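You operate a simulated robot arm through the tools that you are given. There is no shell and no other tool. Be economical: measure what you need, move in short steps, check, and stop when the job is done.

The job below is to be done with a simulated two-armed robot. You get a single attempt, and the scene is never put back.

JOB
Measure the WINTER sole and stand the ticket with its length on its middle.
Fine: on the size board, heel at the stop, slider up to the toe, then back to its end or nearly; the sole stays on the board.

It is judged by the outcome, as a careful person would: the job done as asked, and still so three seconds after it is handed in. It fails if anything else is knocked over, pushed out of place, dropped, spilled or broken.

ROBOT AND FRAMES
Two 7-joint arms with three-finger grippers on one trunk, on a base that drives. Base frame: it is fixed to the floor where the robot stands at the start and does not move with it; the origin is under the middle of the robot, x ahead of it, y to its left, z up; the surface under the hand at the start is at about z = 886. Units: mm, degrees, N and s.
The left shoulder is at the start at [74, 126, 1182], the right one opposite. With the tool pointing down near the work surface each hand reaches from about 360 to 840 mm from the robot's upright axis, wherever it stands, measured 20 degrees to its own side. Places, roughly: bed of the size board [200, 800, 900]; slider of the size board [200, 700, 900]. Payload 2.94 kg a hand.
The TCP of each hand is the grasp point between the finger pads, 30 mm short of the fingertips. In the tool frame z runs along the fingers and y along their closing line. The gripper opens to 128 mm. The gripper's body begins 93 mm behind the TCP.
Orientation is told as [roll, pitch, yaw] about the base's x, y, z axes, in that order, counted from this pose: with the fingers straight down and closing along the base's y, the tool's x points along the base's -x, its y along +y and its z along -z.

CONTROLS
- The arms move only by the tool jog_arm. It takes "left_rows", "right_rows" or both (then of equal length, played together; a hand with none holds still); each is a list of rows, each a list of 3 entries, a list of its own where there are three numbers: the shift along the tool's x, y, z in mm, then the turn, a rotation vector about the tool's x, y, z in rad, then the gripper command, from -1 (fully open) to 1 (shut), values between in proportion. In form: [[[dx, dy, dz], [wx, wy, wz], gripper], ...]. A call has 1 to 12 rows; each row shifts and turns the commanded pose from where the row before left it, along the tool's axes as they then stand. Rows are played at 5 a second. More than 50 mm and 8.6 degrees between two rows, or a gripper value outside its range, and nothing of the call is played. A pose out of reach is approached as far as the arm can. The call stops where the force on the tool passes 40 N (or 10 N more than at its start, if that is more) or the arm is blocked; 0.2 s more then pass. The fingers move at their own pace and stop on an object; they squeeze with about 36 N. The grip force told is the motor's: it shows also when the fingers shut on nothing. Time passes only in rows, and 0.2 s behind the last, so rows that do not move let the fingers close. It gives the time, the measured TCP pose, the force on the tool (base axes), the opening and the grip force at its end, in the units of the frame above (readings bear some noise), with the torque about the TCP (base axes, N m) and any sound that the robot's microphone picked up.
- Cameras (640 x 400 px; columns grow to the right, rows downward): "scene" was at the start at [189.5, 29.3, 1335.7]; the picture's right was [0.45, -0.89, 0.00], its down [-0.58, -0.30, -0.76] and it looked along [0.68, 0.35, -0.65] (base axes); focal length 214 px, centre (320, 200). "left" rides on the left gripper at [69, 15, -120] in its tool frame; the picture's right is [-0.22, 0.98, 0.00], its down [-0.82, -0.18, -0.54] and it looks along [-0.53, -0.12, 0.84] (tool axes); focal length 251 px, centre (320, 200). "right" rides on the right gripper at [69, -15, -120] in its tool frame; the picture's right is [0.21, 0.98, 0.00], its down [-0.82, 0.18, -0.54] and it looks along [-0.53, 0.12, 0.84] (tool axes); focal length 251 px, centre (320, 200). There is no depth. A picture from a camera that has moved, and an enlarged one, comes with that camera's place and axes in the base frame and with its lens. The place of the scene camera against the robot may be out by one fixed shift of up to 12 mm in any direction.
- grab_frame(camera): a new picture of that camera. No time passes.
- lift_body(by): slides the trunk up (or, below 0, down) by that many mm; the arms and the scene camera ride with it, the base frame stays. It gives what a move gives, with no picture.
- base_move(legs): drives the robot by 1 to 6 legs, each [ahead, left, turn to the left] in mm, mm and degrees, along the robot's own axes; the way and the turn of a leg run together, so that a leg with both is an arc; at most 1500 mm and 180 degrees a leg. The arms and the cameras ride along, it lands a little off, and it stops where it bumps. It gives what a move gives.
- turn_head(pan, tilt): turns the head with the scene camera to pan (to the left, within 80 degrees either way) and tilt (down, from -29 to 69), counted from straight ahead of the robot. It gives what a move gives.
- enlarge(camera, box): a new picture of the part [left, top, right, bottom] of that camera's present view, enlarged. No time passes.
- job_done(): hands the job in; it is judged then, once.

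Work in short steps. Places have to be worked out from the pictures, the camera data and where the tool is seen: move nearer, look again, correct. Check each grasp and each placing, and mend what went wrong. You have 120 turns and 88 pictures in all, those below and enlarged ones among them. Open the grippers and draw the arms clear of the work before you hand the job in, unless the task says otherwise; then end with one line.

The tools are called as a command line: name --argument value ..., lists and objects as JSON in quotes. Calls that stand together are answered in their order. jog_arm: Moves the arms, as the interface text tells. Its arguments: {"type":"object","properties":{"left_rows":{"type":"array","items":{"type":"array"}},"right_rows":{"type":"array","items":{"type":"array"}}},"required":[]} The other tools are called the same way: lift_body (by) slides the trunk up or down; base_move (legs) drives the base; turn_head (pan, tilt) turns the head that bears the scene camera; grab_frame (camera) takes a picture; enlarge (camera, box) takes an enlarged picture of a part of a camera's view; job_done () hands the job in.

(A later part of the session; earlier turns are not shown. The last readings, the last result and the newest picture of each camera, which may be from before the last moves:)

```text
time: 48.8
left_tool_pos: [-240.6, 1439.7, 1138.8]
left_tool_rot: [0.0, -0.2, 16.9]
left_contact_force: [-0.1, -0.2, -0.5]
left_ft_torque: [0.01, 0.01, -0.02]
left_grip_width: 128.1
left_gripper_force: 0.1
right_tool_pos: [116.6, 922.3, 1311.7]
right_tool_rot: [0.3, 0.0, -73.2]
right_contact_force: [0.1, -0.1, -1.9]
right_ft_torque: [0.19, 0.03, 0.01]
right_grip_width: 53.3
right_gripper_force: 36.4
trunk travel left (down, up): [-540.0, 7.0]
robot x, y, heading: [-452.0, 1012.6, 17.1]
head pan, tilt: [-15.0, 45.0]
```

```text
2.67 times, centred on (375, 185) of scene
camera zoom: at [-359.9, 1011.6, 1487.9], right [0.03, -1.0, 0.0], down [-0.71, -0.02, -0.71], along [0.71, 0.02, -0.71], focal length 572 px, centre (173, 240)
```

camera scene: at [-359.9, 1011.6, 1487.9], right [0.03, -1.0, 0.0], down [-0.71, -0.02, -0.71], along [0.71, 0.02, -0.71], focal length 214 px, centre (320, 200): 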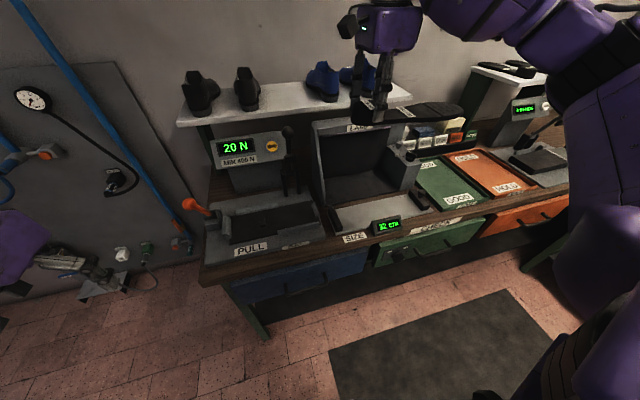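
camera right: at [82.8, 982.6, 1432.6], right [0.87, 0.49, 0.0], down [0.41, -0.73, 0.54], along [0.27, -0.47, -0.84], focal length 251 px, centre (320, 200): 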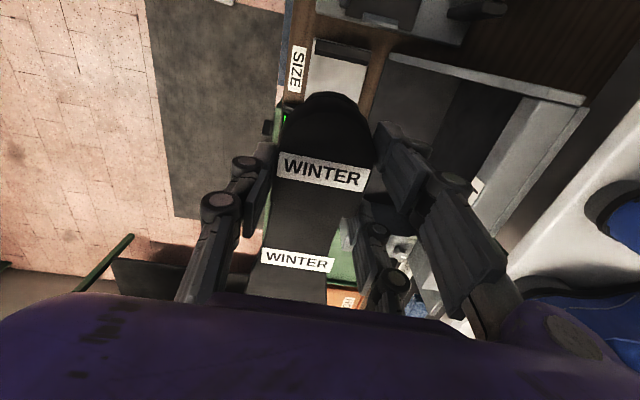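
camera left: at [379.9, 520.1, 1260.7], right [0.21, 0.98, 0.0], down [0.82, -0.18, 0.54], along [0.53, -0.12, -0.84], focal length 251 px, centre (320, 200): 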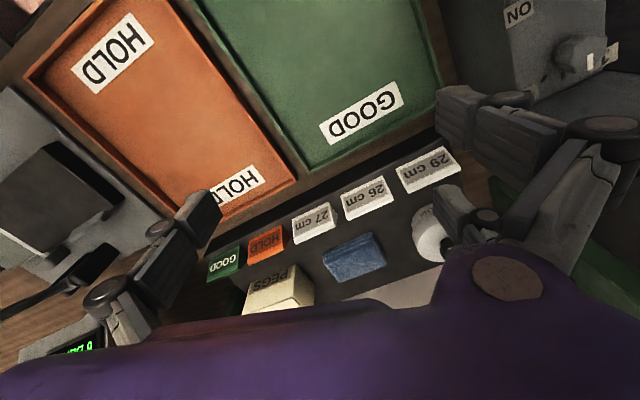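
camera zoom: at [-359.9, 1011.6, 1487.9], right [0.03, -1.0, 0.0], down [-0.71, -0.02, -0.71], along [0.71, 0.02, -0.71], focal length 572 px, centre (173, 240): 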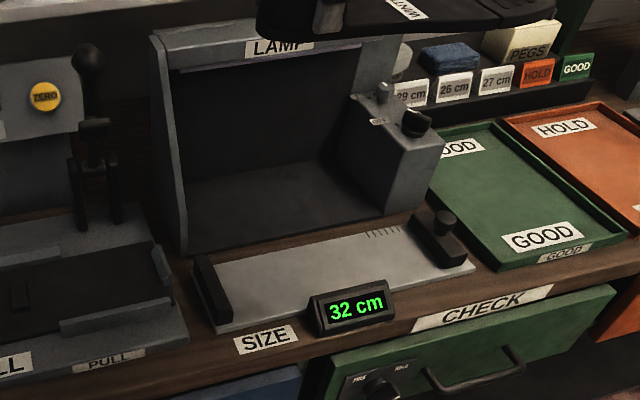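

Board geometry: stop face about (130,968), bed 114 mm wide running along -72.5°, lamp hood well set back. I shift over the bed and descend to z≈1010 to check.

jog_arm --right_rows '[[[-12, 26, 0], [0, 0, 0], 1], [[0, 0, 40], [0, 0, 0], 1], [[0, 0, 40], [0, 0, 0], 1], [[0, 0, 40], [0, 0, 0], 1], [[0, 0, 40], [0, 0, 0], 1], [[0, 0, 40], [0, 0, 0], 1], [[0, 0, 40], [0, 0, 0], 1], [[0, 0, 40], [0, 0, 0], 1]]'

grab_frame --camera "right"

enlarge --camera "scene" --box '[300, 110, 450, 260]'

```text
time: 50.6
left_tool_pos: [-239.1, 1439.6, 1137.2]
left_tool_rot: [0.0, 0.0, 16.8]
left_contact_force: [1.1, 0.2, -0.2]
left_ft_torque: [0.0, 0.04, -0.02]
left_grip_width: 127.9
left_gripper_force: 0.2
right_tool_pos: [147.1, 918.2, 1032.9]
right_tool_rot: [0.1, 0.1, -73.1]
right_contact_force: [-0.5, -0.2, -1.3]
right_ft_torque: [0.13, 0.08, -0.03]
right_grip_width: 53.3
right_gripper_force: 36.0
trunk travel left (down, up): [-540.0, 7.0]
robot x, y, heading: [-453.2, 1016.0, 17.1]
head pan, tilt: [-15.0, 45.0]
```

```text
52 pictures are left
camera right: at [114.1, 977.6, 1152.4], right [0.87, 0.49, 0.0], down [0.41, -0.73, 0.54], along [0.27, -0.47, -0.84], focal length 251 px, centre (320, 200)
```

right: 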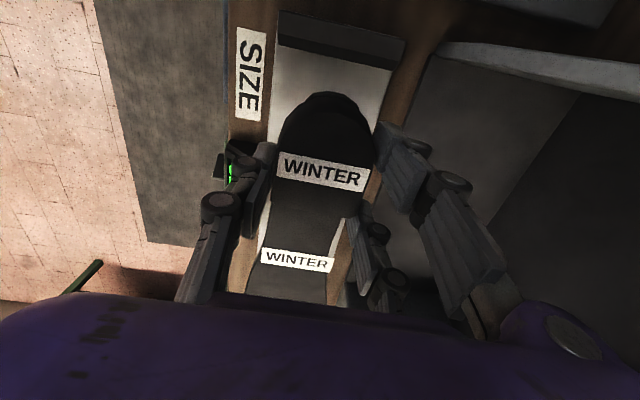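

```text
2.67 times, centred on (375, 185) of scene
camera zoom: at [-357.7, 1011.9, 1487.6], right [0.03, -1.0, 0.0], down [-0.71, -0.02, -0.71], along [0.71, 0.02, -0.71], focal length 572 px, centre (173, 240)
```

zoom: 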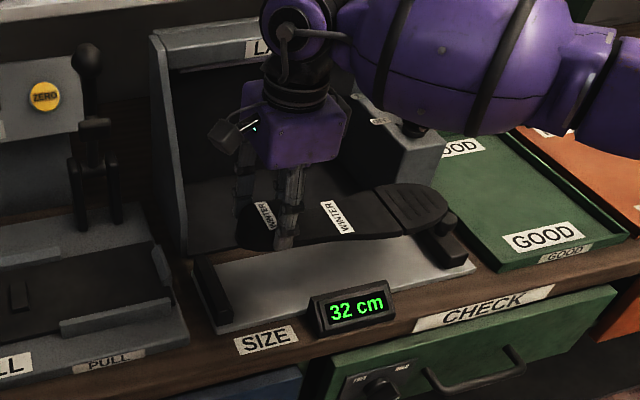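

Stop face measured at about (136,971), so heel gap would be 8 mm with the sole nearly centred. Lower gently until contact.

jog_arm --right_rows '[[[0, 3, 40], [0, 0, 0], 1], [[0, 0, 35], [0, 0, 0], 1], [[0, 0, 5], [0, 0, 0], 1], [[0, 0, 4], [0, 0, 0], 1]]'

enlarge --camera "scene" --box '[340, 160, 430, 240]'

```text
time: 51.6
left_tool_pos: [-239.4, 1439.8, 1138.6]
left_tool_rot: [0.0, 0.0, 16.7]
left_contact_force: [0.7, 0.3, 0.5]
left_ft_torque: [-0.02, 0.01, 0.01]
left_grip_width: 127.9
left_gripper_force: 0.1
right_tool_pos: [150.8, 920.4, 947.8]
right_tool_rot: [0.2, 0.0, -73.2]
right_contact_force: [1.0, 0.1, -1.0]
right_ft_torque: [0.17, 0.05, -0.02]
right_grip_width: 53.4
right_gripper_force: 35.9
trunk travel left (down, up): [-540.0, 7.0]
robot x, y, heading: [-455.1, 1016.5, 16.6]
head pan, tilt: [-15.0, 45.0]
```

```text
5.00 times, centred on (385, 200) of scene
camera zoom: at [-358.1, 1012.5, 1487.9], right [0.04, -1.0, 0.0], down [-0.7, -0.03, -0.71], along [0.71, 0.03, -0.71], focal length 1072 px, centre (-5, 200)
```

zoom: 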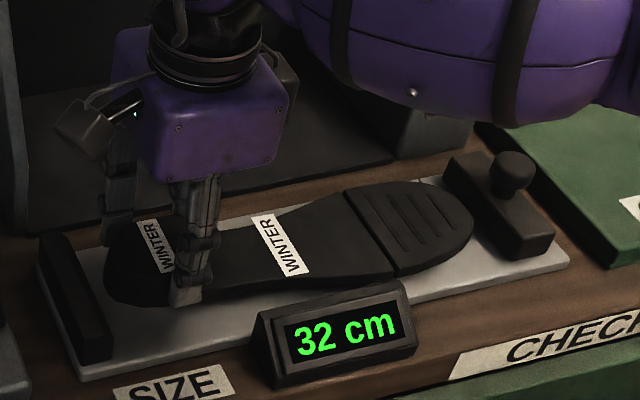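

Very close to the bed; continue down in 2 mm steps.

jog_arm --right_rows '[[[0, 0, 2], [0, 0, 0], 1], [[0, 0, 2], [0, 0, 0], 1], [[0, 0, 2], [0, 0, 0], 1]]'

```text
time: 52.4
left_tool_pos: [-239.2, 1440.1, 1138.7]
left_tool_rot: [-0.1, 0.1, 16.9]
left_contact_force: [0.1, 1.1, -1.0]
left_ft_torque: [-0.01, 0.08, 0.0]
left_grip_width: 128.1
left_gripper_force: 0.0
right_tool_pos: [150.0, 919.7, 940.3]
right_tool_rot: [0.2, -0.1, -73.2]
right_contact_force: [0.4, -1.1, -2.3]
right_ft_torque: [0.12, 0.05, -0.01]
right_grip_width: 53.4
right_gripper_force: 35.8
trunk travel left (down, up): [-540.0, 7.0]
robot x, y, heading: [-451.7, 1020.2, 17.1]
head pan, tilt: [-15.0, 45.0]
```

jog_arm --right_rows '[[[0, 0, 2], [0, 0, 0], 1], [[0, 0, 2], [0, 0, 0], 1]]'

enlarge --camera "scene" --box '[340, 180, 400, 230]'

```text
time: 53.0
left_tool_pos: [-239.8, 1440.9, 1137.6]
left_tool_rot: [0.0, 0.0, 16.8]
left_contact_force: [0.9, 0.4, 0.4]
left_ft_torque: [0.02, 0.01, -0.05]
left_grip_width: 127.9
left_gripper_force: 0.1
right_tool_pos: [151.2, 918.7, 937.8]
right_tool_rot: [0.0, 0.0, -73.0]
right_contact_force: [0.1, 1.3, -1.3]
right_ft_torque: [0.12, 0.02, 0.05]
right_grip_width: 53.1
right_gripper_force: 36.1
trunk travel left (down, up): [-540.0, 7.0]
robot x, y, heading: [-456.8, 1012.9, 16.8]
head pan, tilt: [-15.0, 45.0]
```

```text
8.00 times, centred on (370, 205) of scene
camera zoom: at [-358.3, 1012.8, 1488.0], right [0.04, -1.0, 0.0], down [-0.7, -0.03, -0.71], along [0.71, 0.03, -0.7], focal length 1716 px, centre (-80, 160)
```

zoom: 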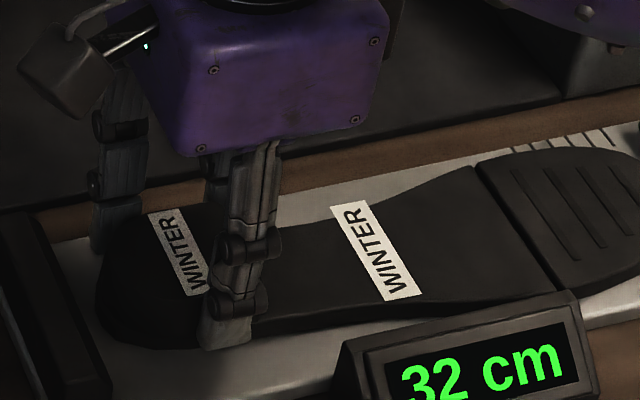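

Still no contact force; keep lowering by 2 mm steps.

jog_arm --right_rows '[[[0, 0, 2], [0, 0, 0], 1], [[0, 0, 2], [0, 0, 0], 1], [[0, 0, 1], [0, 0, 0], 1]]'

```text
time: 53.8
left_tool_pos: [-240.0, 1440.0, 1138.3]
left_tool_rot: [0.1, -0.1, 16.8]
left_contact_force: [0.2, -0.2, 0.2]
left_ft_torque: [0.03, -0.02, 0.0]
left_grip_width: 128.0
left_gripper_force: 0.1
right_tool_pos: [150.5, 920.1, 932.5]
right_tool_rot: [0.3, -0.1, -73.1]
right_contact_force: [-1.9, 0.3, 9.1]
right_ft_torque: [-1.52, -0.1, -0.24]
right_grip_width: 53.3
right_gripper_force: 36.3
trunk travel left (down, up): [-540.0, 7.0]
robot x, y, heading: [-454.6, 1014.7, 16.8]
head pan, tilt: [-15.0, 45.0]
```

Contact at 9 N: the sole rests on the bed. Open moderately and raise.

jog_arm --right_rows '[[[0, 0, 0], [0, 0, 0], 0.1], [[0, 0, 0], [0, 0, 0], -0.25], [[0, 0, 0], [0, 0, 0], -0.25], [[0, 0, -20], [0, 0, 0], -0.25], [[0, 0, -30], [0, 0, 0], -0.25], [[0, 0, -40], [0, 0, 0], -0.25]]'

grab_frame --camera "right"

enlarge --camera "scene" --box '[340, 160, 430, 240]'

```text
time: 55.2
left_tool_pos: [-241.3, 1439.8, 1139.2]
left_tool_rot: [0.0, -0.1, 16.8]
left_contact_force: [0.1, 0.6, 0.0]
left_ft_torque: [0.01, -0.01, -0.02]
left_grip_width: 127.8
left_gripper_force: 0.0
right_tool_pos: [151.1, 922.2, 1022.3]
right_tool_rot: [0.1, 0.0, -73.1]
right_contact_force: [0.1, 0.6, 0.8]
right_ft_torque: [-0.04, -0.03, -0.02]
right_grip_width: 80.1
right_gripper_force: 0.1
trunk travel left (down, up): [-540.0, 7.0]
robot x, y, heading: [-453.7, 1014.8, 16.8]
head pan, tilt: [-15.0, 45.0]
```

```text
48 pictures are left
camera right: at [116.4, 981.0, 1142.8], right [0.87, 0.49, 0.0], down [0.41, -0.73, 0.54], along [0.27, -0.47, -0.84], focal length 251 px, centre (320, 200)
```

right: 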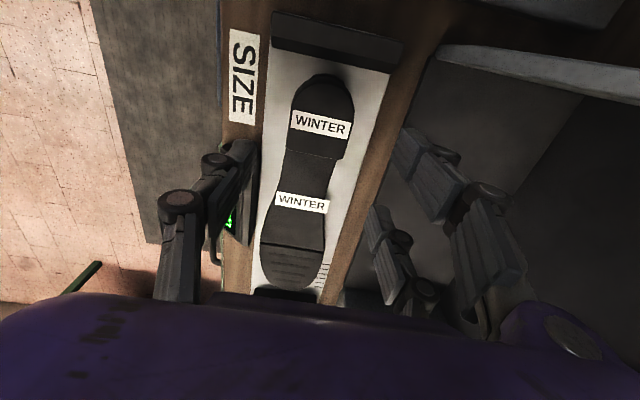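

```text
5.00 times, centred on (385, 200) of scene
camera zoom: at [-359.4, 1012.2, 1487.8], right [0.03, -1.0, 0.0], down [-0.71, -0.02, -0.71], along [0.71, 0.02, -0.71], focal length 1072 px, centre (-5, 200)
```

zoom: 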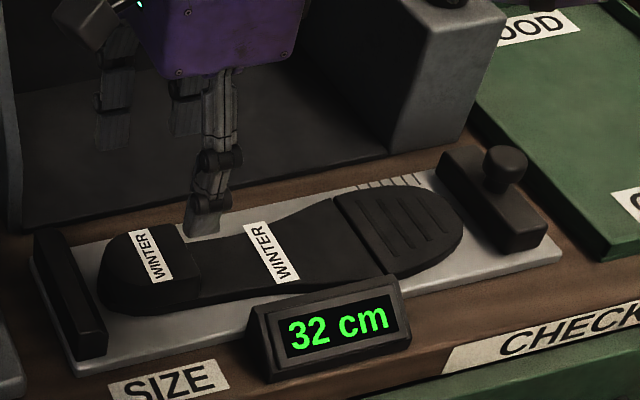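

The sole sits squarely on the bed. Now I raise the hand and slide the robot to its right so the hand comes above the slider knob at roughly (235,657).

jog_arm --right_rows '[[[0, 0, -35], [0, 0, 0], -0.25], [[0, 0, -35], [0, 0, 0], 0]]'

base_move --legs '[[0, -240, 0]]'

grab_frame --camera "right"

grab_frame --camera "scene"

```text
time: 55.8
left_tool_pos: [-240.6, 1440.1, 1138.4]
left_tool_rot: [0.0, 0.0, 16.8]
left_contact_force: [0.0, 0.0, 0.4]
left_ft_torque: [0.01, 0.01, 0.01]
left_grip_width: 128.3
left_gripper_force: 0.0
right_tool_pos: [148.8, 919.5, 1092.7]
right_tool_rot: [0.1, 0.0, -73.1]
right_contact_force: [-1.0, 0.1, -0.3]
right_ft_torque: [-0.05, 0.0, 0.0]
right_grip_width: 64.2
right_gripper_force: 0.0
trunk travel left (down, up): [-540.0, 7.0]
robot x, y, heading: [-455.4, 1016.1, 16.5]
head pan, tilt: [-15.0, 45.0]
```

```text
time: 58.5
left_tool_pos: [-169.9, 1212.2, 1137.6]
left_tool_rot: [-0.1, 0.1, 17.0]
left_contact_force: [0.1, 0.9, 0.4]
left_ft_torque: [-0.03, 0.03, 0.02]
left_grip_width: 128.1
left_gripper_force: 0.1
right_tool_pos: [219.7, 691.7, 1092.5]
right_tool_rot: [0.3, 0.0, -73.0]
right_contact_force: [0.7, -0.4, -0.1]
right_ft_torque: [-0.03, -0.02, 0.0]
right_grip_width: 64.1
right_gripper_force: 0.0
trunk travel left (down, up): [-540.0, 7.0]
robot x, y, heading: [-383.7, 784.4, 16.9]
head pan, tilt: [-15.0, 45.0]
```

```text
46 pictures are left
camera right: at [185.0, 752.6, 1212.3], right [0.87, 0.49, 0.0], down [0.41, -0.73, 0.54], along [0.27, -0.47, -0.84], focal length 251 px, centre (320, 200)
```

right: 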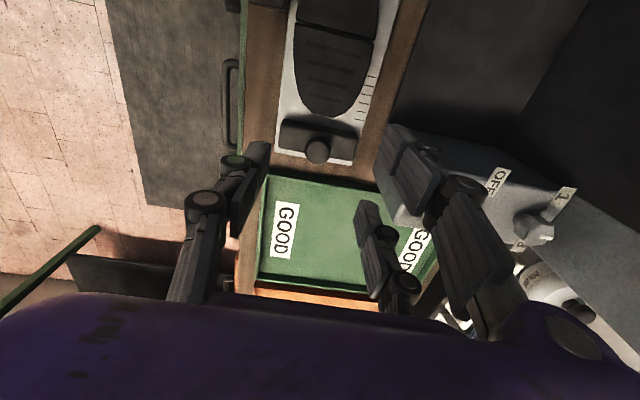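

```text
45 pictures are left
camera scene: at [-289.4, 784.1, 1487.7], right [0.03, -1.0, 0.0], down [-0.71, -0.02, -0.71], along [0.71, 0.02, -0.71], focal length 214 px, centre (320, 200)
```

scene: 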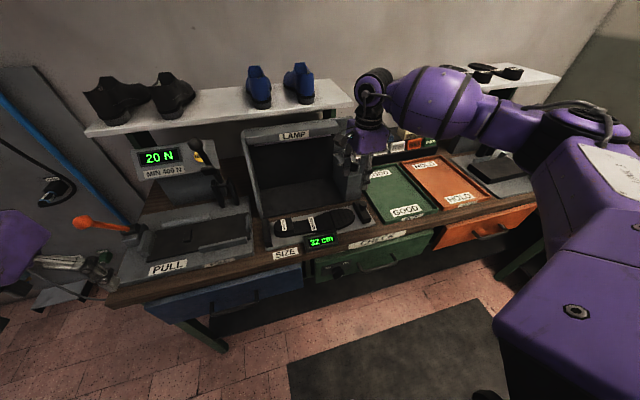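

The knob measures at about (236,659). I align above it and lower partway to check.

jog_arm --right_rows '[[[-36, 6, 0], [0, 0, 0], 0.1], [[0, 0, 35], [0, 0, 0], 0.1], [[0, 0, 35], [0, 0, 0], 0.1]]'

grab_frame --camera "right"

enlarge --camera "scene" --box '[300, 140, 420, 260]'

```text
time: 59.3
left_tool_pos: [-170.8, 1212.0, 1137.4]
left_tool_rot: [-0.1, 0.0, 16.8]
left_contact_force: [-0.4, 0.7, 0.3]
left_ft_torque: [0.02, 0.02, -0.04]
left_grip_width: 128.1
left_gripper_force: 0.1
right_tool_pos: [237.2, 661.1, 1021.8]
right_tool_rot: [0.0, -0.1, -73.0]
right_contact_force: [-0.2, 1.0, 0.5]
right_ft_torque: [0.01, 0.0, 0.01]
right_grip_width: 57.7
right_gripper_force: 0.2
trunk travel left (down, up): [-540.0, 7.0]
robot x, y, heading: [-382.5, 786.7, 16.8]
head pan, tilt: [-15.0, 45.0]
```

```text
44 pictures are left
camera right: at [201.1, 721.5, 1142.6], right [0.87, 0.49, 0.0], down [0.41, -0.73, 0.54], along [0.27, -0.47, -0.84], focal length 251 px, centre (320, 200)
```

right: 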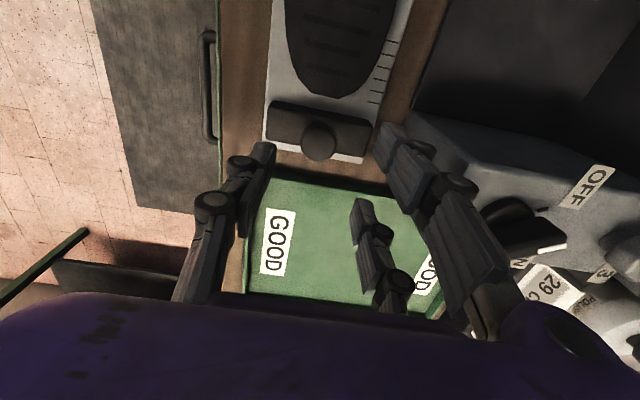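

```text
3.33 times, centred on (360, 200) of scene
camera zoom: at [-288.7, 783.7, 1487.6], right [0.03, -1.0, 0.0], down [-0.71, -0.02, -0.71], along [0.71, 0.02, -0.71], focal length 715 px, centre (187, 200)
```

zoom: 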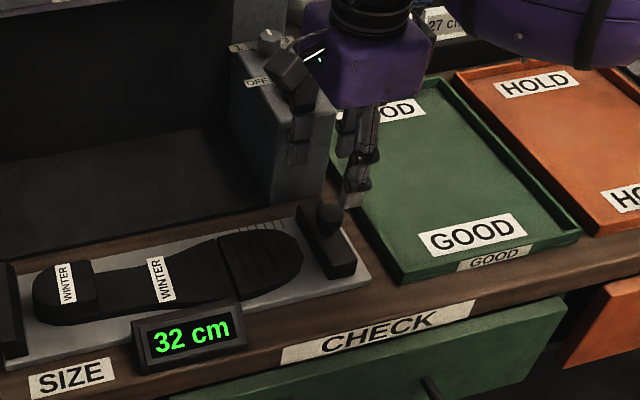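

Aligned. Lower so the fingertips straddle the knob and look before closing.

jog_arm --right_rows '[[[-2, 0, 25], [0, 0, 0], 0.1], [[0, 0, 25], [0, 0, 0], 0.1], [[0, 0, 14], [0, 0, 0], 0.1]]'

enlarge --camera "scene" --box '[330, 170, 390, 230]'

```text
time: 60.1
left_tool_pos: [-170.6, 1212.3, 1137.9]
left_tool_rot: [0.0, 0.0, 16.9]
left_contact_force: [-0.3, 0.3, 0.1]
left_ft_torque: [0.01, 0.0, 0.01]
left_grip_width: 128.1
left_gripper_force: 0.1
right_tool_pos: [237.4, 658.2, 958.7]
right_tool_rot: [0.1, 0.0, -72.9]
right_contact_force: [-0.7, -0.6, -0.2]
right_ft_torque: [0.04, -0.02, -0.02]
right_grip_width: 57.2
right_gripper_force: 0.1
trunk travel left (down, up): [-540.0, 7.0]
robot x, y, heading: [-384.5, 791.8, 17.0]
head pan, tilt: [-15.0, 45.0]
```

```text
6.67 times, centred on (360, 200) of scene
camera zoom: at [-289.2, 784.3, 1487.9], right [0.04, -1.0, 0.0], down [-0.7, -0.03, -0.71], along [0.71, 0.03, -0.71], focal length 1430 px, centre (53, 200)
```

zoom: 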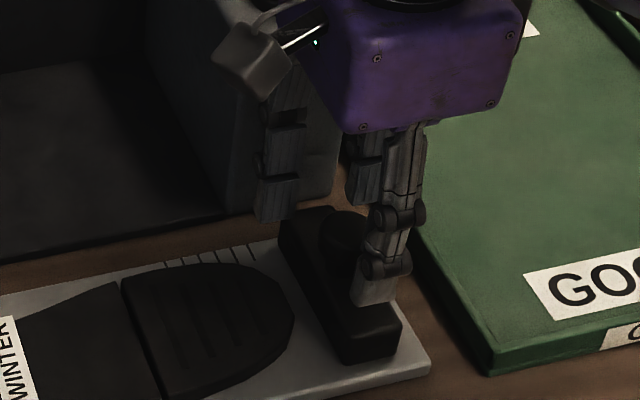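

Tips straddle the knob just above the block. Close.

jog_arm --right_rows '[[[0, 0, 2], [0, 0, 0], 0.1], [[0, 0, 0], [0, 0, 0], 0.5], [[0, 0, 0], [0, 0, 0], 1], [[0, 0, 0], [0, 0, 0], 1]]'

enlarge --camera "scene" --box '[300, 170, 390, 260]'

```text
time: 61.0
left_tool_pos: [-175.8, 1210.0, 1139.9]
left_tool_rot: [-0.1, -0.3, 16.7]
left_contact_force: [-0.4, -0.1, 0.0]
left_ft_torque: [0.01, -0.04, -0.04]
left_grip_width: 128.2
left_gripper_force: 0.1
right_tool_pos: [218.7, 652.7, 950.5]
right_tool_rot: [-2.1, -0.1, -72.9]
right_contact_force: [-44.4, -10.3, 5.6]
right_ft_torque: [0.1, 0.66, 0.09]
right_grip_width: 0.1
right_gripper_force: 20.0
trunk travel left (down, up): [-540.0, 7.0]
robot x, y, heading: [-386.6, 789.0, 16.7]
head pan, tilt: [-15.0, 45.0]
stopped in row 4 (right hand): the force on the tool passed its limit at 45 N (the readings are from after the stop); the commanded pose is now the measured one
```

```text
4.44 times, centred on (345, 215) of scene
camera zoom: at [-298.3, 782.8, 1488.6], right [0.04, -1.0, 0.0], down [-0.7, -0.03, -0.71], along [0.71, 0.03, -0.7], focal length 953 px, centre (209, 133)
```

zoom: 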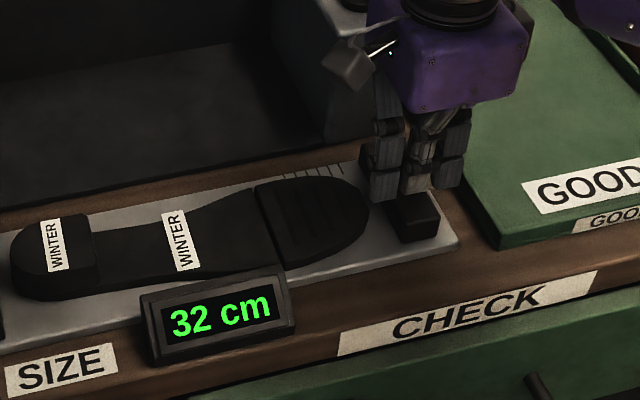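

The fingers closed empty: the knob slipped out and now presses on the hand's near side. I move away from it (toward the robot), rise and look again.

jog_arm --right_rows '[[[0, -12, 0], [0, 0, 0], 1], [[0, 0, -25], [0, 0, 0], 1], [[0, 0, -35], [0, 0, 0], 0.1]]'

grab_frame --camera "right"

enlarge --camera "scene" --box '[320, 160, 400, 240]'

```text
time: 61.8
left_tool_pos: [-170.9, 1212.0, 1138.2]
left_tool_rot: [0.0, -0.1, 16.8]
left_contact_force: [-0.4, 0.2, -0.9]
left_ft_torque: [-0.01, 0.0, 0.02]
left_grip_width: 127.9
left_gripper_force: 0.0
right_tool_pos: [222.3, 654.5, 1013.7]
right_tool_rot: [-0.8, -0.2, -73.0]
right_contact_force: [-0.7, -0.3, -0.5]
right_ft_torque: [-0.01, -0.04, 0.01]
right_grip_width: 42.1
right_gripper_force: 0.0
trunk travel left (down, up): [-540.0, 7.0]
robot x, y, heading: [-387.3, 785.5, 16.9]
head pan, tilt: [-15.0, 45.0]
```

```text
40 pictures are left
camera right: at [188.3, 714.5, 1134.6], right [0.87, 0.49, -0.01], down [0.42, -0.73, 0.54], along [0.26, -0.48, -0.84], focal length 251 px, centre (320, 200)
```

right: 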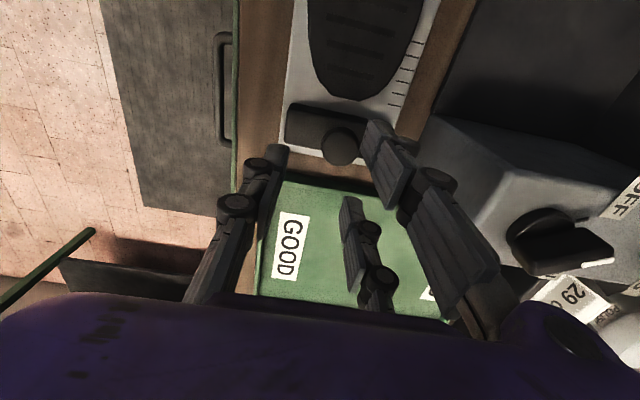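

```text
5.00 times, centred on (360, 200) of scene
camera zoom: at [-290.5, 784.1, 1488.0], right [0.03, -1.0, 0.0], down [-0.71, -0.02, -0.71], along [0.71, 0.02, -0.71], focal length 1072 px, centre (120, 200)
```

zoom: 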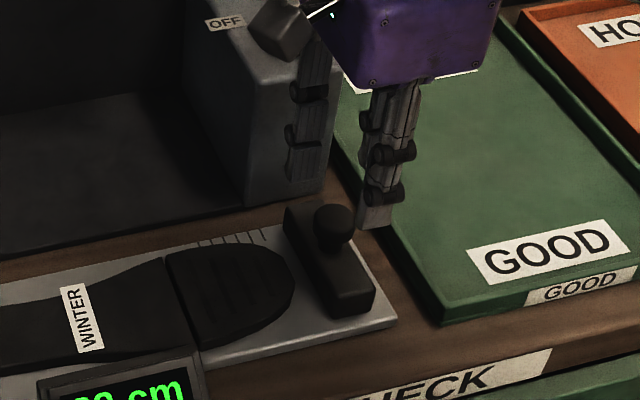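

I now understand: this gripper has one prong on one side and two spaced prongs on the other, so the knob passed between the two. I'll use that: lower around the knob, then shift so that the two prongs straddle the knob along the slide direction.

jog_arm --right_rows '[[[1, 15, 0], [0, 0, 0], 0.1], [[0, 0, 30], [0, 0, 0], 0.1], [[0, 0, 27], [0, 0, 0], 0.1], [[0, -10, 0], [0, 0, 0], 0.1], [[0, -10, 0], [0, 0, 0], 0.1], [[0, -10, 0], [0, 0, 0], 0.1]]'

enlarge --camera "scene" --box '[310, 160, 390, 240]'

grab_frame --camera "right"

```text
time: 63.2
left_tool_pos: [-171.2, 1212.6, 1138.4]
left_tool_rot: [-0.1, 0.0, 16.8]
left_contact_force: [0.2, -0.2, 0.4]
left_ft_torque: [-0.01, 0.0, -0.02]
left_grip_width: 127.9
left_gripper_force: 0.1
right_tool_pos: [204.9, 647.6, 957.1]
right_tool_rot: [-1.0, 0.0, -73.0]
right_contact_force: [0.2, 0.0, 0.1]
right_ft_torque: [0.0, 0.0, 0.0]
right_grip_width: 57.6
right_gripper_force: 0.1
trunk travel left (down, up): [-540.0, 7.0]
robot x, y, heading: [-383.8, 786.6, 17.1]
head pan, tilt: [-15.0, 45.0]
```

```text
5.00 times, centred on (350, 200) of scene
camera zoom: at [-289.7, 785.5, 1488.6], right [0.06, -1.0, 0.0], down [-0.7, -0.04, -0.71], along [0.71, 0.04, -0.7], focal length 1072 px, centre (170, 200)
```

zoom: 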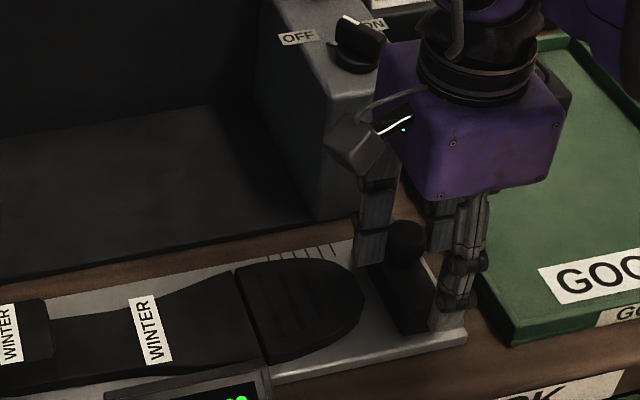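

```text
37 pictures are left
camera right: at [172.7, 709.4, 1076.9], right [0.87, 0.49, -0.02], down [0.42, -0.73, 0.54], along [0.25, -0.48, -0.84], focal length 251 px, centre (320, 200)
```

right: 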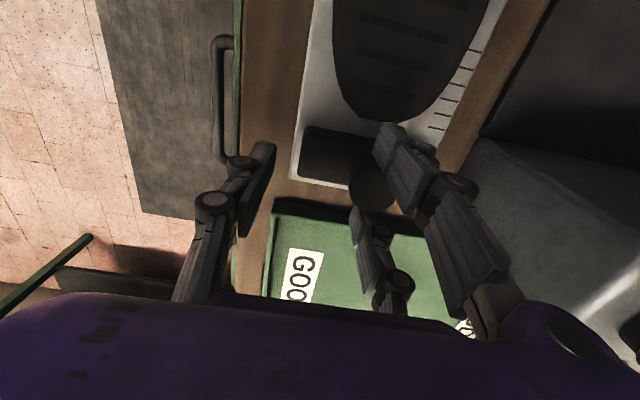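

The knob sits between the two prongs. I push the slider toward the toe in small steps.

jog_arm --right_rows '[[[5, 0, 0], [0, 0, 0], 0.1], [[5, 0, 0], [0, 0, 0], 0.1], [[5, 0, 0], [0, 0, 0], 0.1], [[5, 0, 0], [0, 0, 0], 0.1], [[5, 0, 0], [0, 0, 0], 0.1]]'

enlarge --camera "scene" --box '[260, 160, 400, 260]'

```text
time: 64.4
left_tool_pos: [-171.3, 1211.5, 1138.3]
left_tool_rot: [0.1, 0.0, 16.8]
left_contact_force: [-1.0, -0.2, 0.6]
left_ft_torque: [-0.01, 0.01, -0.02]
left_grip_width: 127.8
left_gripper_force: 0.0
right_tool_pos: [196.5, 672.4, 956.7]
right_tool_rot: [-1.1, -0.1, -73.0]
right_contact_force: [-0.3, -2.6, 0.9]
right_ft_torque: [-0.02, -0.05, -0.1]
right_grip_width: 57.2
right_gripper_force: 0.0
trunk travel left (down, up): [-540.0, 7.0]
robot x, y, heading: [-381.9, 786.5, 16.7]
head pan, tilt: [-15.0, 45.0]
```

```text
4.00 times, centred on (330, 210) of scene
camera zoom: at [-289.5, 784.6, 1488.7], right [0.05, -1.0, 0.0], down [-0.7, -0.03, -0.72], along [0.72, 0.03, -0.7], focal length 858 px, centre (280, 160)
```

zoom: 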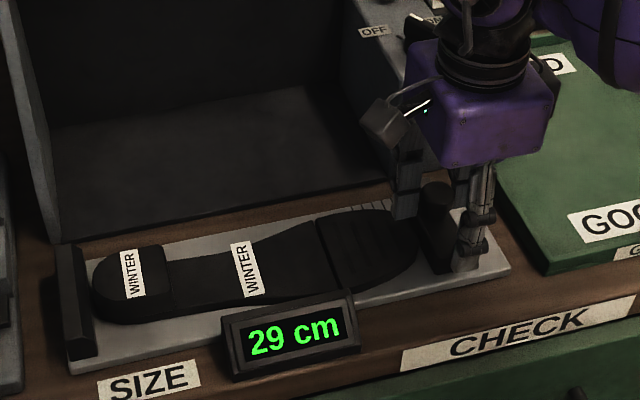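

Slider moves easily (2.6 N), display 29 cm; heel still has a small gap. Continue in 2–3 mm steps until resistance rises.

jog_arm --right_rows '[[[3, 0, 0], [0, 0, 0], 0.1], [[3, 0, 0], [0, 0, 0], 0.1]]'

enlarge --camera "scene" --box '[260, 180, 380, 260]'

```text
time: 65.0
left_tool_pos: [-170.3, 1210.3, 1138.9]
left_tool_rot: [0.0, 0.0, 16.8]
left_contact_force: [0.0, 0.0, -1.0]
left_ft_torque: [-0.01, -0.01, -0.02]
left_grip_width: 127.9
left_gripper_force: 0.0
right_tool_pos: [195.0, 675.5, 956.0]
right_tool_rot: [-1.1, -0.1, -73.2]
right_contact_force: [3.1, -11.2, 4.1]
right_ft_torque: [-0.22, -0.23, -0.42]
right_grip_width: 57.8
right_gripper_force: 0.1
trunk travel left (down, up): [-540.0, 7.0]
robot x, y, heading: [-384.8, 783.3, 16.9]
head pan, tilt: [-15.0, 45.0]
```

```text
5.00 times, centred on (320, 220) of scene
camera zoom: at [-289.4, 782.5, 1488.8], right [0.04, -1.0, 0.0], down [-0.7, -0.03, -0.72], along [0.72, 0.03, -0.7], focal length 1072 px, centre (320, 100)
```

zoom: 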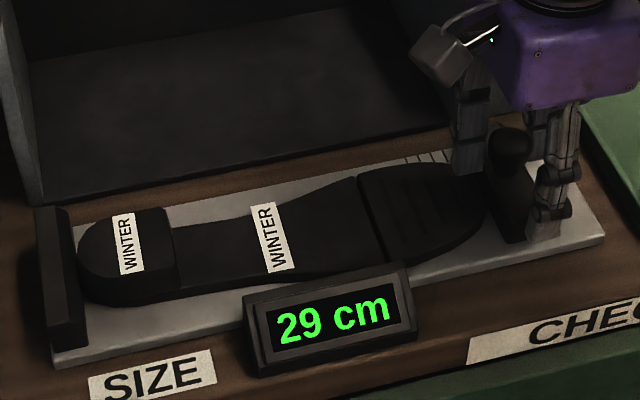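

Resistance 11 N: the toe is met. I push on a little so the heel is seated at the stop.

jog_arm --right_rows '[[[2, 0, 0], [0, 0, 0], 0.1], [[2, 0, 0], [0, 0, 0], 0.1], [[2, 0, 0], [0, 0, 0], 0.1]]'

enlarge --camera "scene" --box '[260, 180, 380, 260]'

```text
time: 65.8
left_tool_pos: [-170.0, 1208.0, 1139.9]
left_tool_rot: [0.2, 0.0, 16.7]
left_contact_force: [-0.2, 0.5, -0.6]
left_ft_torque: [-0.01, -0.01, 0.04]
left_grip_width: 127.9
left_gripper_force: 0.0
right_tool_pos: [195.5, 675.8, 956.0]
right_tool_rot: [-1.0, -0.4, -73.4]
right_contact_force: [9.5, -33.0, 10.0]
right_ft_torque: [-0.68, -0.62, -1.18]
right_grip_width: 58.8
right_gripper_force: 1.5
trunk travel left (down, up): [-540.0, 7.0]
robot x, y, heading: [-391.7, 786.2, 16.6]
head pan, tilt: [-15.0, 45.0]
```

```text
5.00 times, centred on (320, 220) of scene
camera zoom: at [-289.0, 779.3, 1488.8], right [0.04, -1.0, 0.0], down [-0.7, -0.03, -0.72], along [0.72, 0.03, -0.7], focal length 1072 px, centre (320, 100)
```

zoom: 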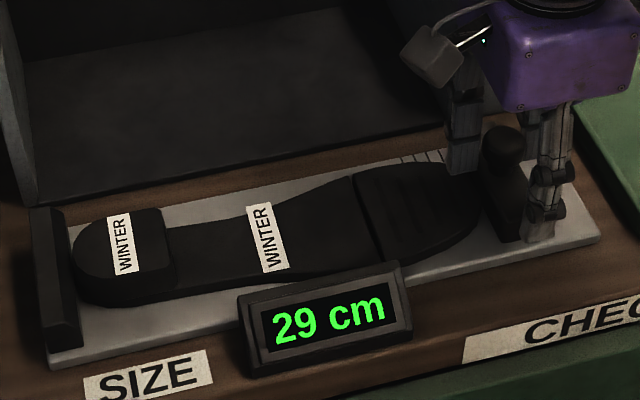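

Seated: 33 N and no further motion, reading 29 cm. Now I draw the slider back to its end.

jog_arm --right_rows '[[[-6, 0, 0], [0, 0, 0], 0.1], [[-6, 0, 0], [0, 0, 0], 0.1], [[-6, 0, 0], [0, 0, 0], 0.1], [[-6, 0, 0], [0, 0, 0], 0.1], [[-6, 0, 0], [0, 0, 0], 0.1], [[-5, 0, 0], [0, 0, 0], 0.1], [[-4, 0, 0], [0, 0, 0], 0.1], [[-3, 0, 0], [0, 0, 0], 0.1]]'

enlarge --camera "scene" --box '[260, 170, 390, 260]'

```text
time: 67.6
left_tool_pos: [-171.2, 1213.7, 1138.0]
left_tool_rot: [-0.1, 0.0, 16.8]
left_contact_force: [0.1, 0.3, -0.1]
left_ft_torque: [0.01, 0.01, -0.02]
left_grip_width: 127.9
left_gripper_force: 0.1
right_tool_pos: [203.7, 647.1, 954.3]
right_tool_rot: [-1.1, 0.1, -72.7]
right_contact_force: [-3.4, 8.2, -1.4]
right_ft_torque: [0.12, 0.09, 0.28]
right_grip_width: 57.8
right_gripper_force: 0.0
trunk travel left (down, up): [-540.0, 7.0]
robot x, y, heading: [-384.5, 785.9, 16.8]
head pan, tilt: [-15.0, 45.0]
```

```text
4.44 times, centred on (325, 215) of scene
camera zoom: at [-289.8, 787.6, 1488.7], right [0.06, -1.0, 0.0], down [-0.7, -0.04, -0.72], along [0.71, 0.04, -0.7], focal length 953 px, centre (298, 133)
```

zoom: 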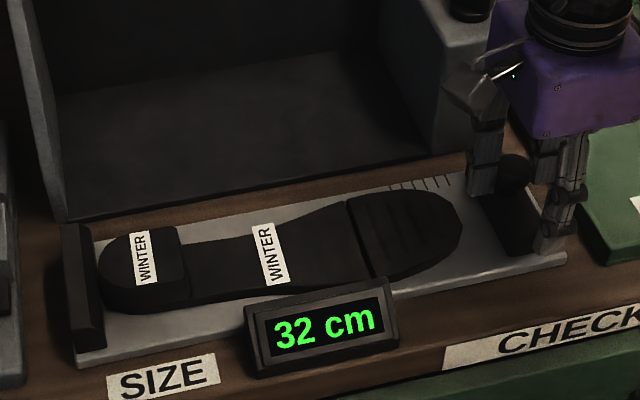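

Slider is back at 32 cm. Free the prongs (reverse of entry) and rise.

jog_arm --right_rows '[[[3, 0, 0], [0, 0, 0], 0.1], [[0, 10, 0], [0, 0, 0], 0.1], [[0, 10, 0], [0, 0, 0], 0.1], [[0, 10, 0], [0, 0, 0], 0.1], [[0, 0, -30], [0, 0, 0], 0.1], [[0, 0, -40], [0, 0, 0], 0.1], [[0, 0, -40], [0, 0, 0], 0.1], [[0, 0, -40], [0, 0, 0], 0.1]]'

turn_head --pan -35 --tilt 45

grab_frame --camera "scene"

```text
time: 69.4
left_tool_pos: [-171.8, 1212.3, 1137.9]
left_tool_rot: [-0.1, -0.1, 16.9]
left_contact_force: [0.7, 0.8, -0.6]
left_ft_torque: [-0.02, 0.0, 0.02]
left_grip_width: 128.0
left_gripper_force: 0.1
right_tool_pos: [235.8, 656.6, 1105.0]
right_tool_rot: [-1.1, -0.1, -72.9]
right_contact_force: [-1.1, 0.4, 0.5]
right_ft_torque: [0.01, -0.03, -0.01]
right_grip_width: 57.7
right_gripper_force: 0.0
trunk travel left (down, up): [-540.0, 7.0]
robot x, y, heading: [-386.0, 786.7, 17.1]
head pan, tilt: [-15.0, 45.0]
```

```text
time: 70.3
left_tool_pos: [-169.8, 1211.7, 1138.1]
left_tool_rot: [0.0, 0.0, 16.8]
left_contact_force: [-0.3, -0.6, 0.0]
left_ft_torque: [-0.01, -0.01, 0.0]
left_grip_width: 128.1
left_gripper_force: 0.0
right_tool_pos: [236.1, 657.2, 1103.6]
right_tool_rot: [-1.2, 0.0, -73.0]
right_contact_force: [1.1, -0.6, -0.3]
right_ft_torque: [-0.02, -0.03, 0.0]
right_grip_width: 57.6
right_gripper_force: 0.0
trunk travel left (down, up): [-540.0, 7.0]
robot x, y, heading: [-388.5, 788.1, 17.0]
head pan, tilt: [-35.0, 45.0]
```

```text
32 pictures are left
camera scene: at [-293.6, 755.6, 1487.7], right [-0.31, -0.95, 0.0], down [-0.67, 0.22, -0.71], along [0.67, -0.22, -0.71], focal length 214 px, centre (320, 200)
```

scene: 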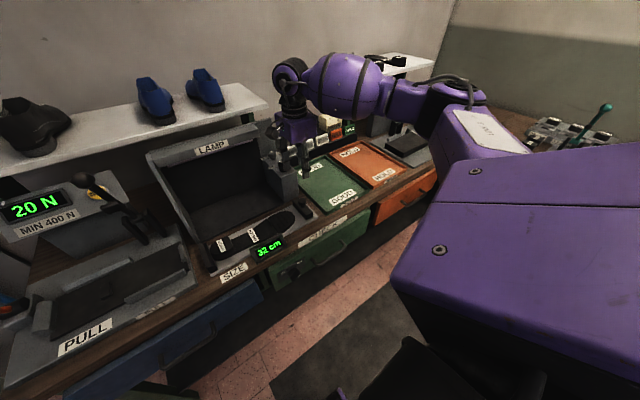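

Now the 29 cm ticket on the rack, estimated near (560,634). I raise the hand and drive diagonally nearer, keeping high.

jog_arm --right_rows '[[[0, 0, -30], [0.02, 0, 0], 0.1], [[0, 0, -30], [0, 0, 0], 0.1], [[0, 0, -30], [0, 0, 0], 0.1]]'

base_move --legs '[[0, -90, 0], [190, 0, 0]]'

grab_frame --camera "right"

grab_frame --camera "scene"

```text
time: 71.1
left_tool_pos: [-170.8, 1210.7, 1137.3]
left_tool_rot: [0.0, 0.0, 16.8]
left_contact_force: [0.1, 0.3, -1.1]
left_ft_torque: [0.0, -0.01, 0.02]
left_grip_width: 128.0
left_gripper_force: 0.0
right_tool_pos: [237.5, 658.1, 1196.9]
right_tool_rot: [-2.3, -0.1, -73.0]
right_contact_force: [0.0, 0.3, -0.3]
right_ft_torque: [-0.02, -0.02, 0.02]
right_grip_width: 57.8
right_gripper_force: 0.1
trunk travel left (down, up): [-540.0, 7.0]
robot x, y, heading: [-386.5, 784.1, 16.8]
head pan, tilt: [-35.0, 45.0]
```

```text
time: 73.8
left_tool_pos: [36.2, 1176.2, 1136.7]
left_tool_rot: [0.2, 0.6, 16.8]
left_contact_force: [-0.1, 0.6, 0.2]
left_ft_torque: [0.01, 0.02, 0.04]
left_grip_width: 128.0
left_gripper_force: 0.1
right_tool_pos: [446.4, 619.2, 1193.5]
right_tool_rot: [-2.5, -0.1, -73.3]
right_contact_force: [0.2, 0.1, 0.1]
right_ft_torque: [0.0, 0.02, 0.03]
right_grip_width: 57.4
right_gripper_force: 0.0
trunk travel left (down, up): [-540.0, 7.0]
robot x, y, heading: [-180.6, 755.0, 16.4]
head pan, tilt: [-35.0, 45.0]
stopped in leg 2: the force on the tool passed its limit at 67 N (the readings are from after the stop); the commanded pose is now the measured one
```

```text
31 pictures are left
camera right: at [416.6, 682.5, 1314.1], right [0.87, 0.49, -0.04], down [0.43, -0.73, 0.53], along [0.23, -0.48, -0.84], focal length 251 px, centre (320, 200)
```

right: 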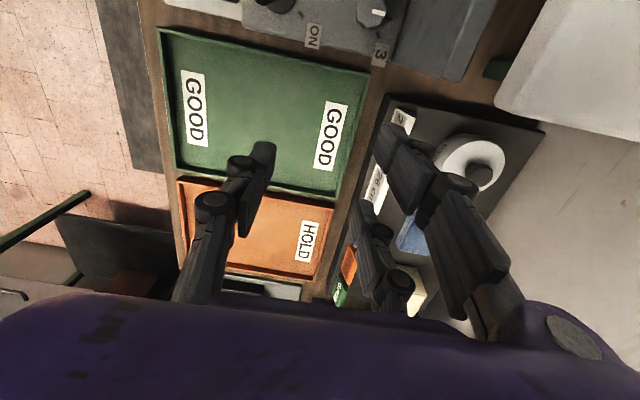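

```text
30 pictures are left
camera scene: at [-85.9, 721.4, 1487.5], right [-0.32, -0.95, 0.0], down [-0.67, 0.22, -0.71], along [0.67, -0.22, -0.71], focal length 214 px, centre (320, 200)
```

scene: 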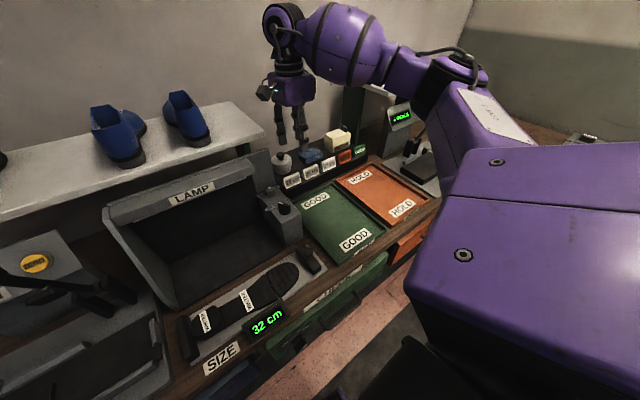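

A 67 N contact stopped the drive near its end, probably the left hand against the tester's lever or panel. Look with the left camera and head.

grab_frame --camera "left"

turn_head --pan 25 --tilt 45

grab_frame --camera "scene"

```text
29 pictures are left
camera left: at [-33.8, 1170.5, 1258.8], right [-0.08, 1.0, 0.0], down [0.84, 0.06, 0.53], along [0.53, 0.04, -0.85], focal length 251 px, centre (320, 200)
```

left: 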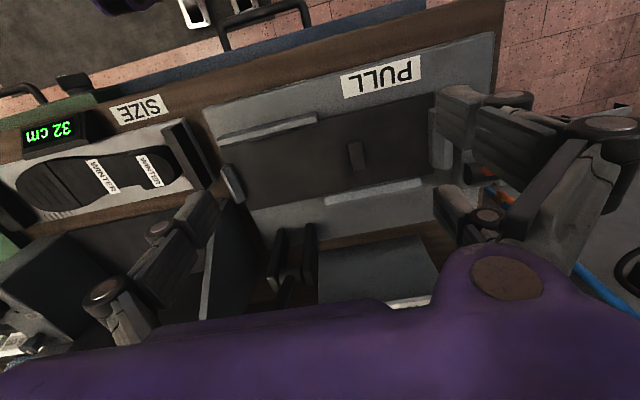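

```text
time: 75.0
left_tool_pos: [36.9, 1175.0, 1137.7]
left_tool_rot: [0.2, 0.5, 16.8]
left_contact_force: [0.1, 0.7, 0.0]
left_ft_torque: [0.03, -0.01, 0.01]
left_grip_width: 128.3
left_gripper_force: 0.1
right_tool_pos: [445.1, 619.9, 1194.8]
right_tool_rot: [-2.2, -0.1, -73.3]
right_contact_force: [-0.6, -0.2, -0.4]
right_ft_torque: [0.0, 0.0, -0.02]
right_grip_width: 57.7
right_gripper_force: 0.1
trunk travel left (down, up): [-540.0, 7.0]
robot x, y, heading: [-180.5, 750.4, 16.8]
head pan, tilt: [25.0, 45.0]
```

```text
28 pictures are left
camera scene: at [-104.3, 800.5, 1487.7], right [0.66, -0.75, 0.0], down [-0.53, -0.47, -0.71], along [0.53, 0.47, -0.71], focal length 214 px, centre (320, 200)
```

scene: 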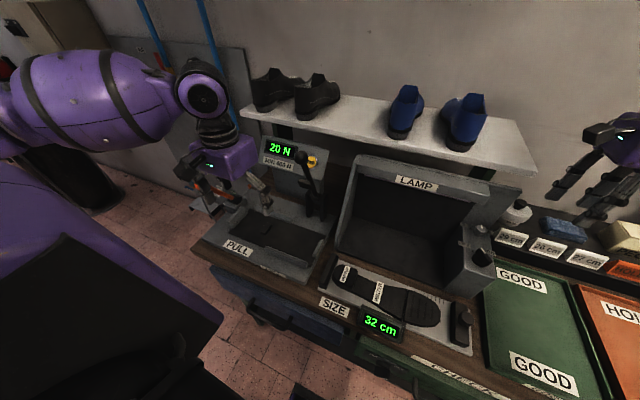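

Zoom on the left hand's surroundings.

enlarge --camera "scene" --box '[170, 120, 290, 260]'

```text
2.86 times, centred on (230, 190) of scene
camera zoom: at [-104.3, 800.5, 1487.7], right [0.66, -0.75, 0.0], down [-0.53, -0.47, -0.71], along [0.53, 0.47, -0.71], focal length 613 px, centre (577, 229)
```

zoom: 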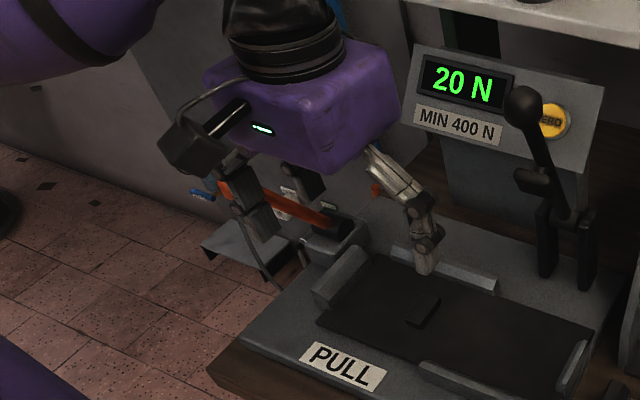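

It isn't clear what was touched; the orange lever's ball is hidden behind the left hand. I withdraw the left hand toward the robot (reverse of the approach) and look again.

jog_arm --left_rows '[[[20, 0, 0], [0, 0, 0], -1], [[40, 0, 0], [0, 0, 0], -1], [[40, -20, 0], [0, 0, 0], -1], [[40, -40, 0], [0, 0, 0], -1], [[0, -40, 0], [0, 0, 0], -1]]'

enlarge --camera "scene" --box '[150, 100, 300, 260]'

```text
refused: row 4 steps farther than a row can; nothing moved
```

```text
2.50 times, centred on (225, 180) of scene
camera zoom: at [-104.3, 800.5, 1487.7], right [0.66, -0.75, 0.0], down [-0.53, -0.47, -0.71], along [0.53, 0.47, -0.71], focal length 536 px, centre (558, 250)
```

zoom: 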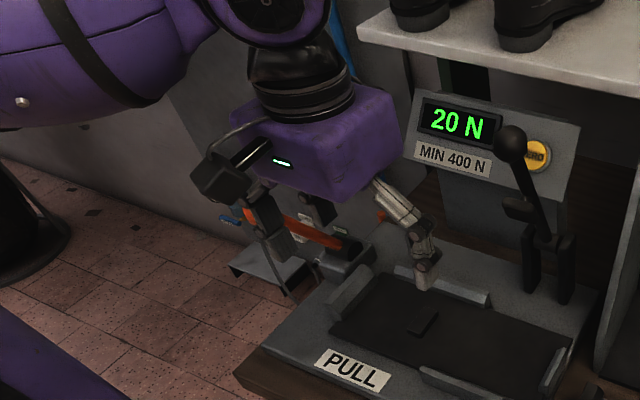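

Repeat with smaller steps.

jog_arm --left_rows '[[[20, 0, 0], [0, 0, 0], -1], [[35, 0, 0], [0, 0, 0], -1], [[35, -20, 0], [0, 0, 0], -1], [[30, -30, 0], [0, 0, 0], -1], [[20, -40, 0], [0, 0, 0], -1], [[0, -40, 0], [0, 0, 0], -1]]'

enlarge --camera "scene" --box '[110, 80, 310, 280]'

```text
time: 76.5
left_tool_pos: [-38.6, 1121.1, 1146.4]
left_tool_rot: [0.4, 0.5, 16.9]
left_contact_force: [1.0, -0.3, 0.4]
left_ft_torque: [0.05, 0.03, -0.04]
left_grip_width: 127.8
left_gripper_force: 0.0
left hand out of reach, approached as far as the arm can: row 3, 4, 5, 6
right_tool_pos: [445.8, 617.5, 1194.1]
right_tool_rot: [-2.4, -0.1, -73.4]
right_contact_force: [-0.6, -0.6, -0.4]
right_ft_torque: [0.01, 0.03, -0.02]
right_grip_width: 57.9
right_gripper_force: 0.0
trunk travel left (down, up): [-540.0, 7.0]
robot x, y, heading: [-179.8, 748.0, 16.3]
head pan, tilt: [25.0, 45.0]
```

```text
2.00 times, centred on (210, 180) of scene
camera zoom: at [-102.0, 797.1, 1487.9], right [0.65, -0.76, 0.0], down [-0.53, -0.46, -0.71], along [0.54, 0.47, -0.7], focal length 429 px, centre (540, 240)
```

zoom: 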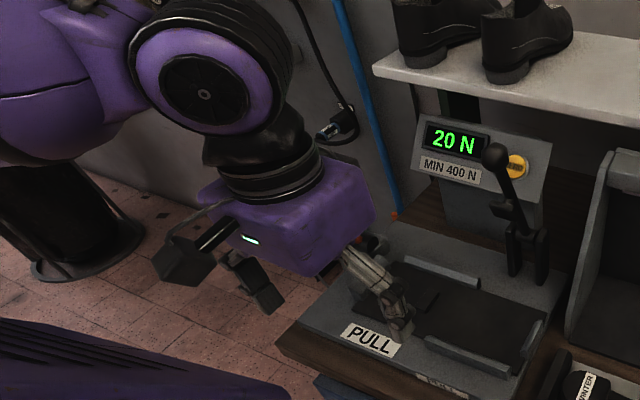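

grab_frame --camera "left"

```text
24 pictures are left
camera left: at [-108.5, 1115.0, 1267.6], right [-0.08, 1.0, 0.01], down [0.84, 0.06, 0.53], along [0.53, 0.05, -0.85], focal length 251 px, centre (320, 200)
```

left: 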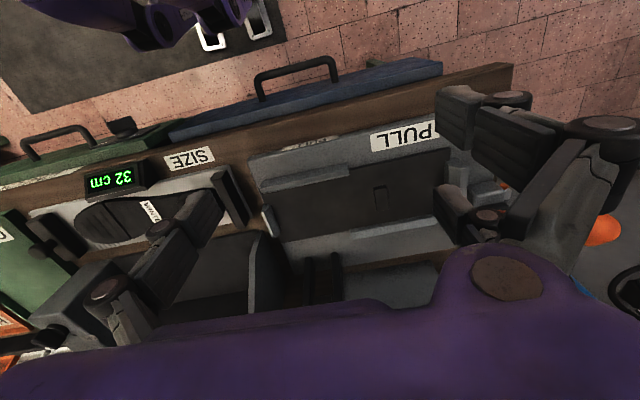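

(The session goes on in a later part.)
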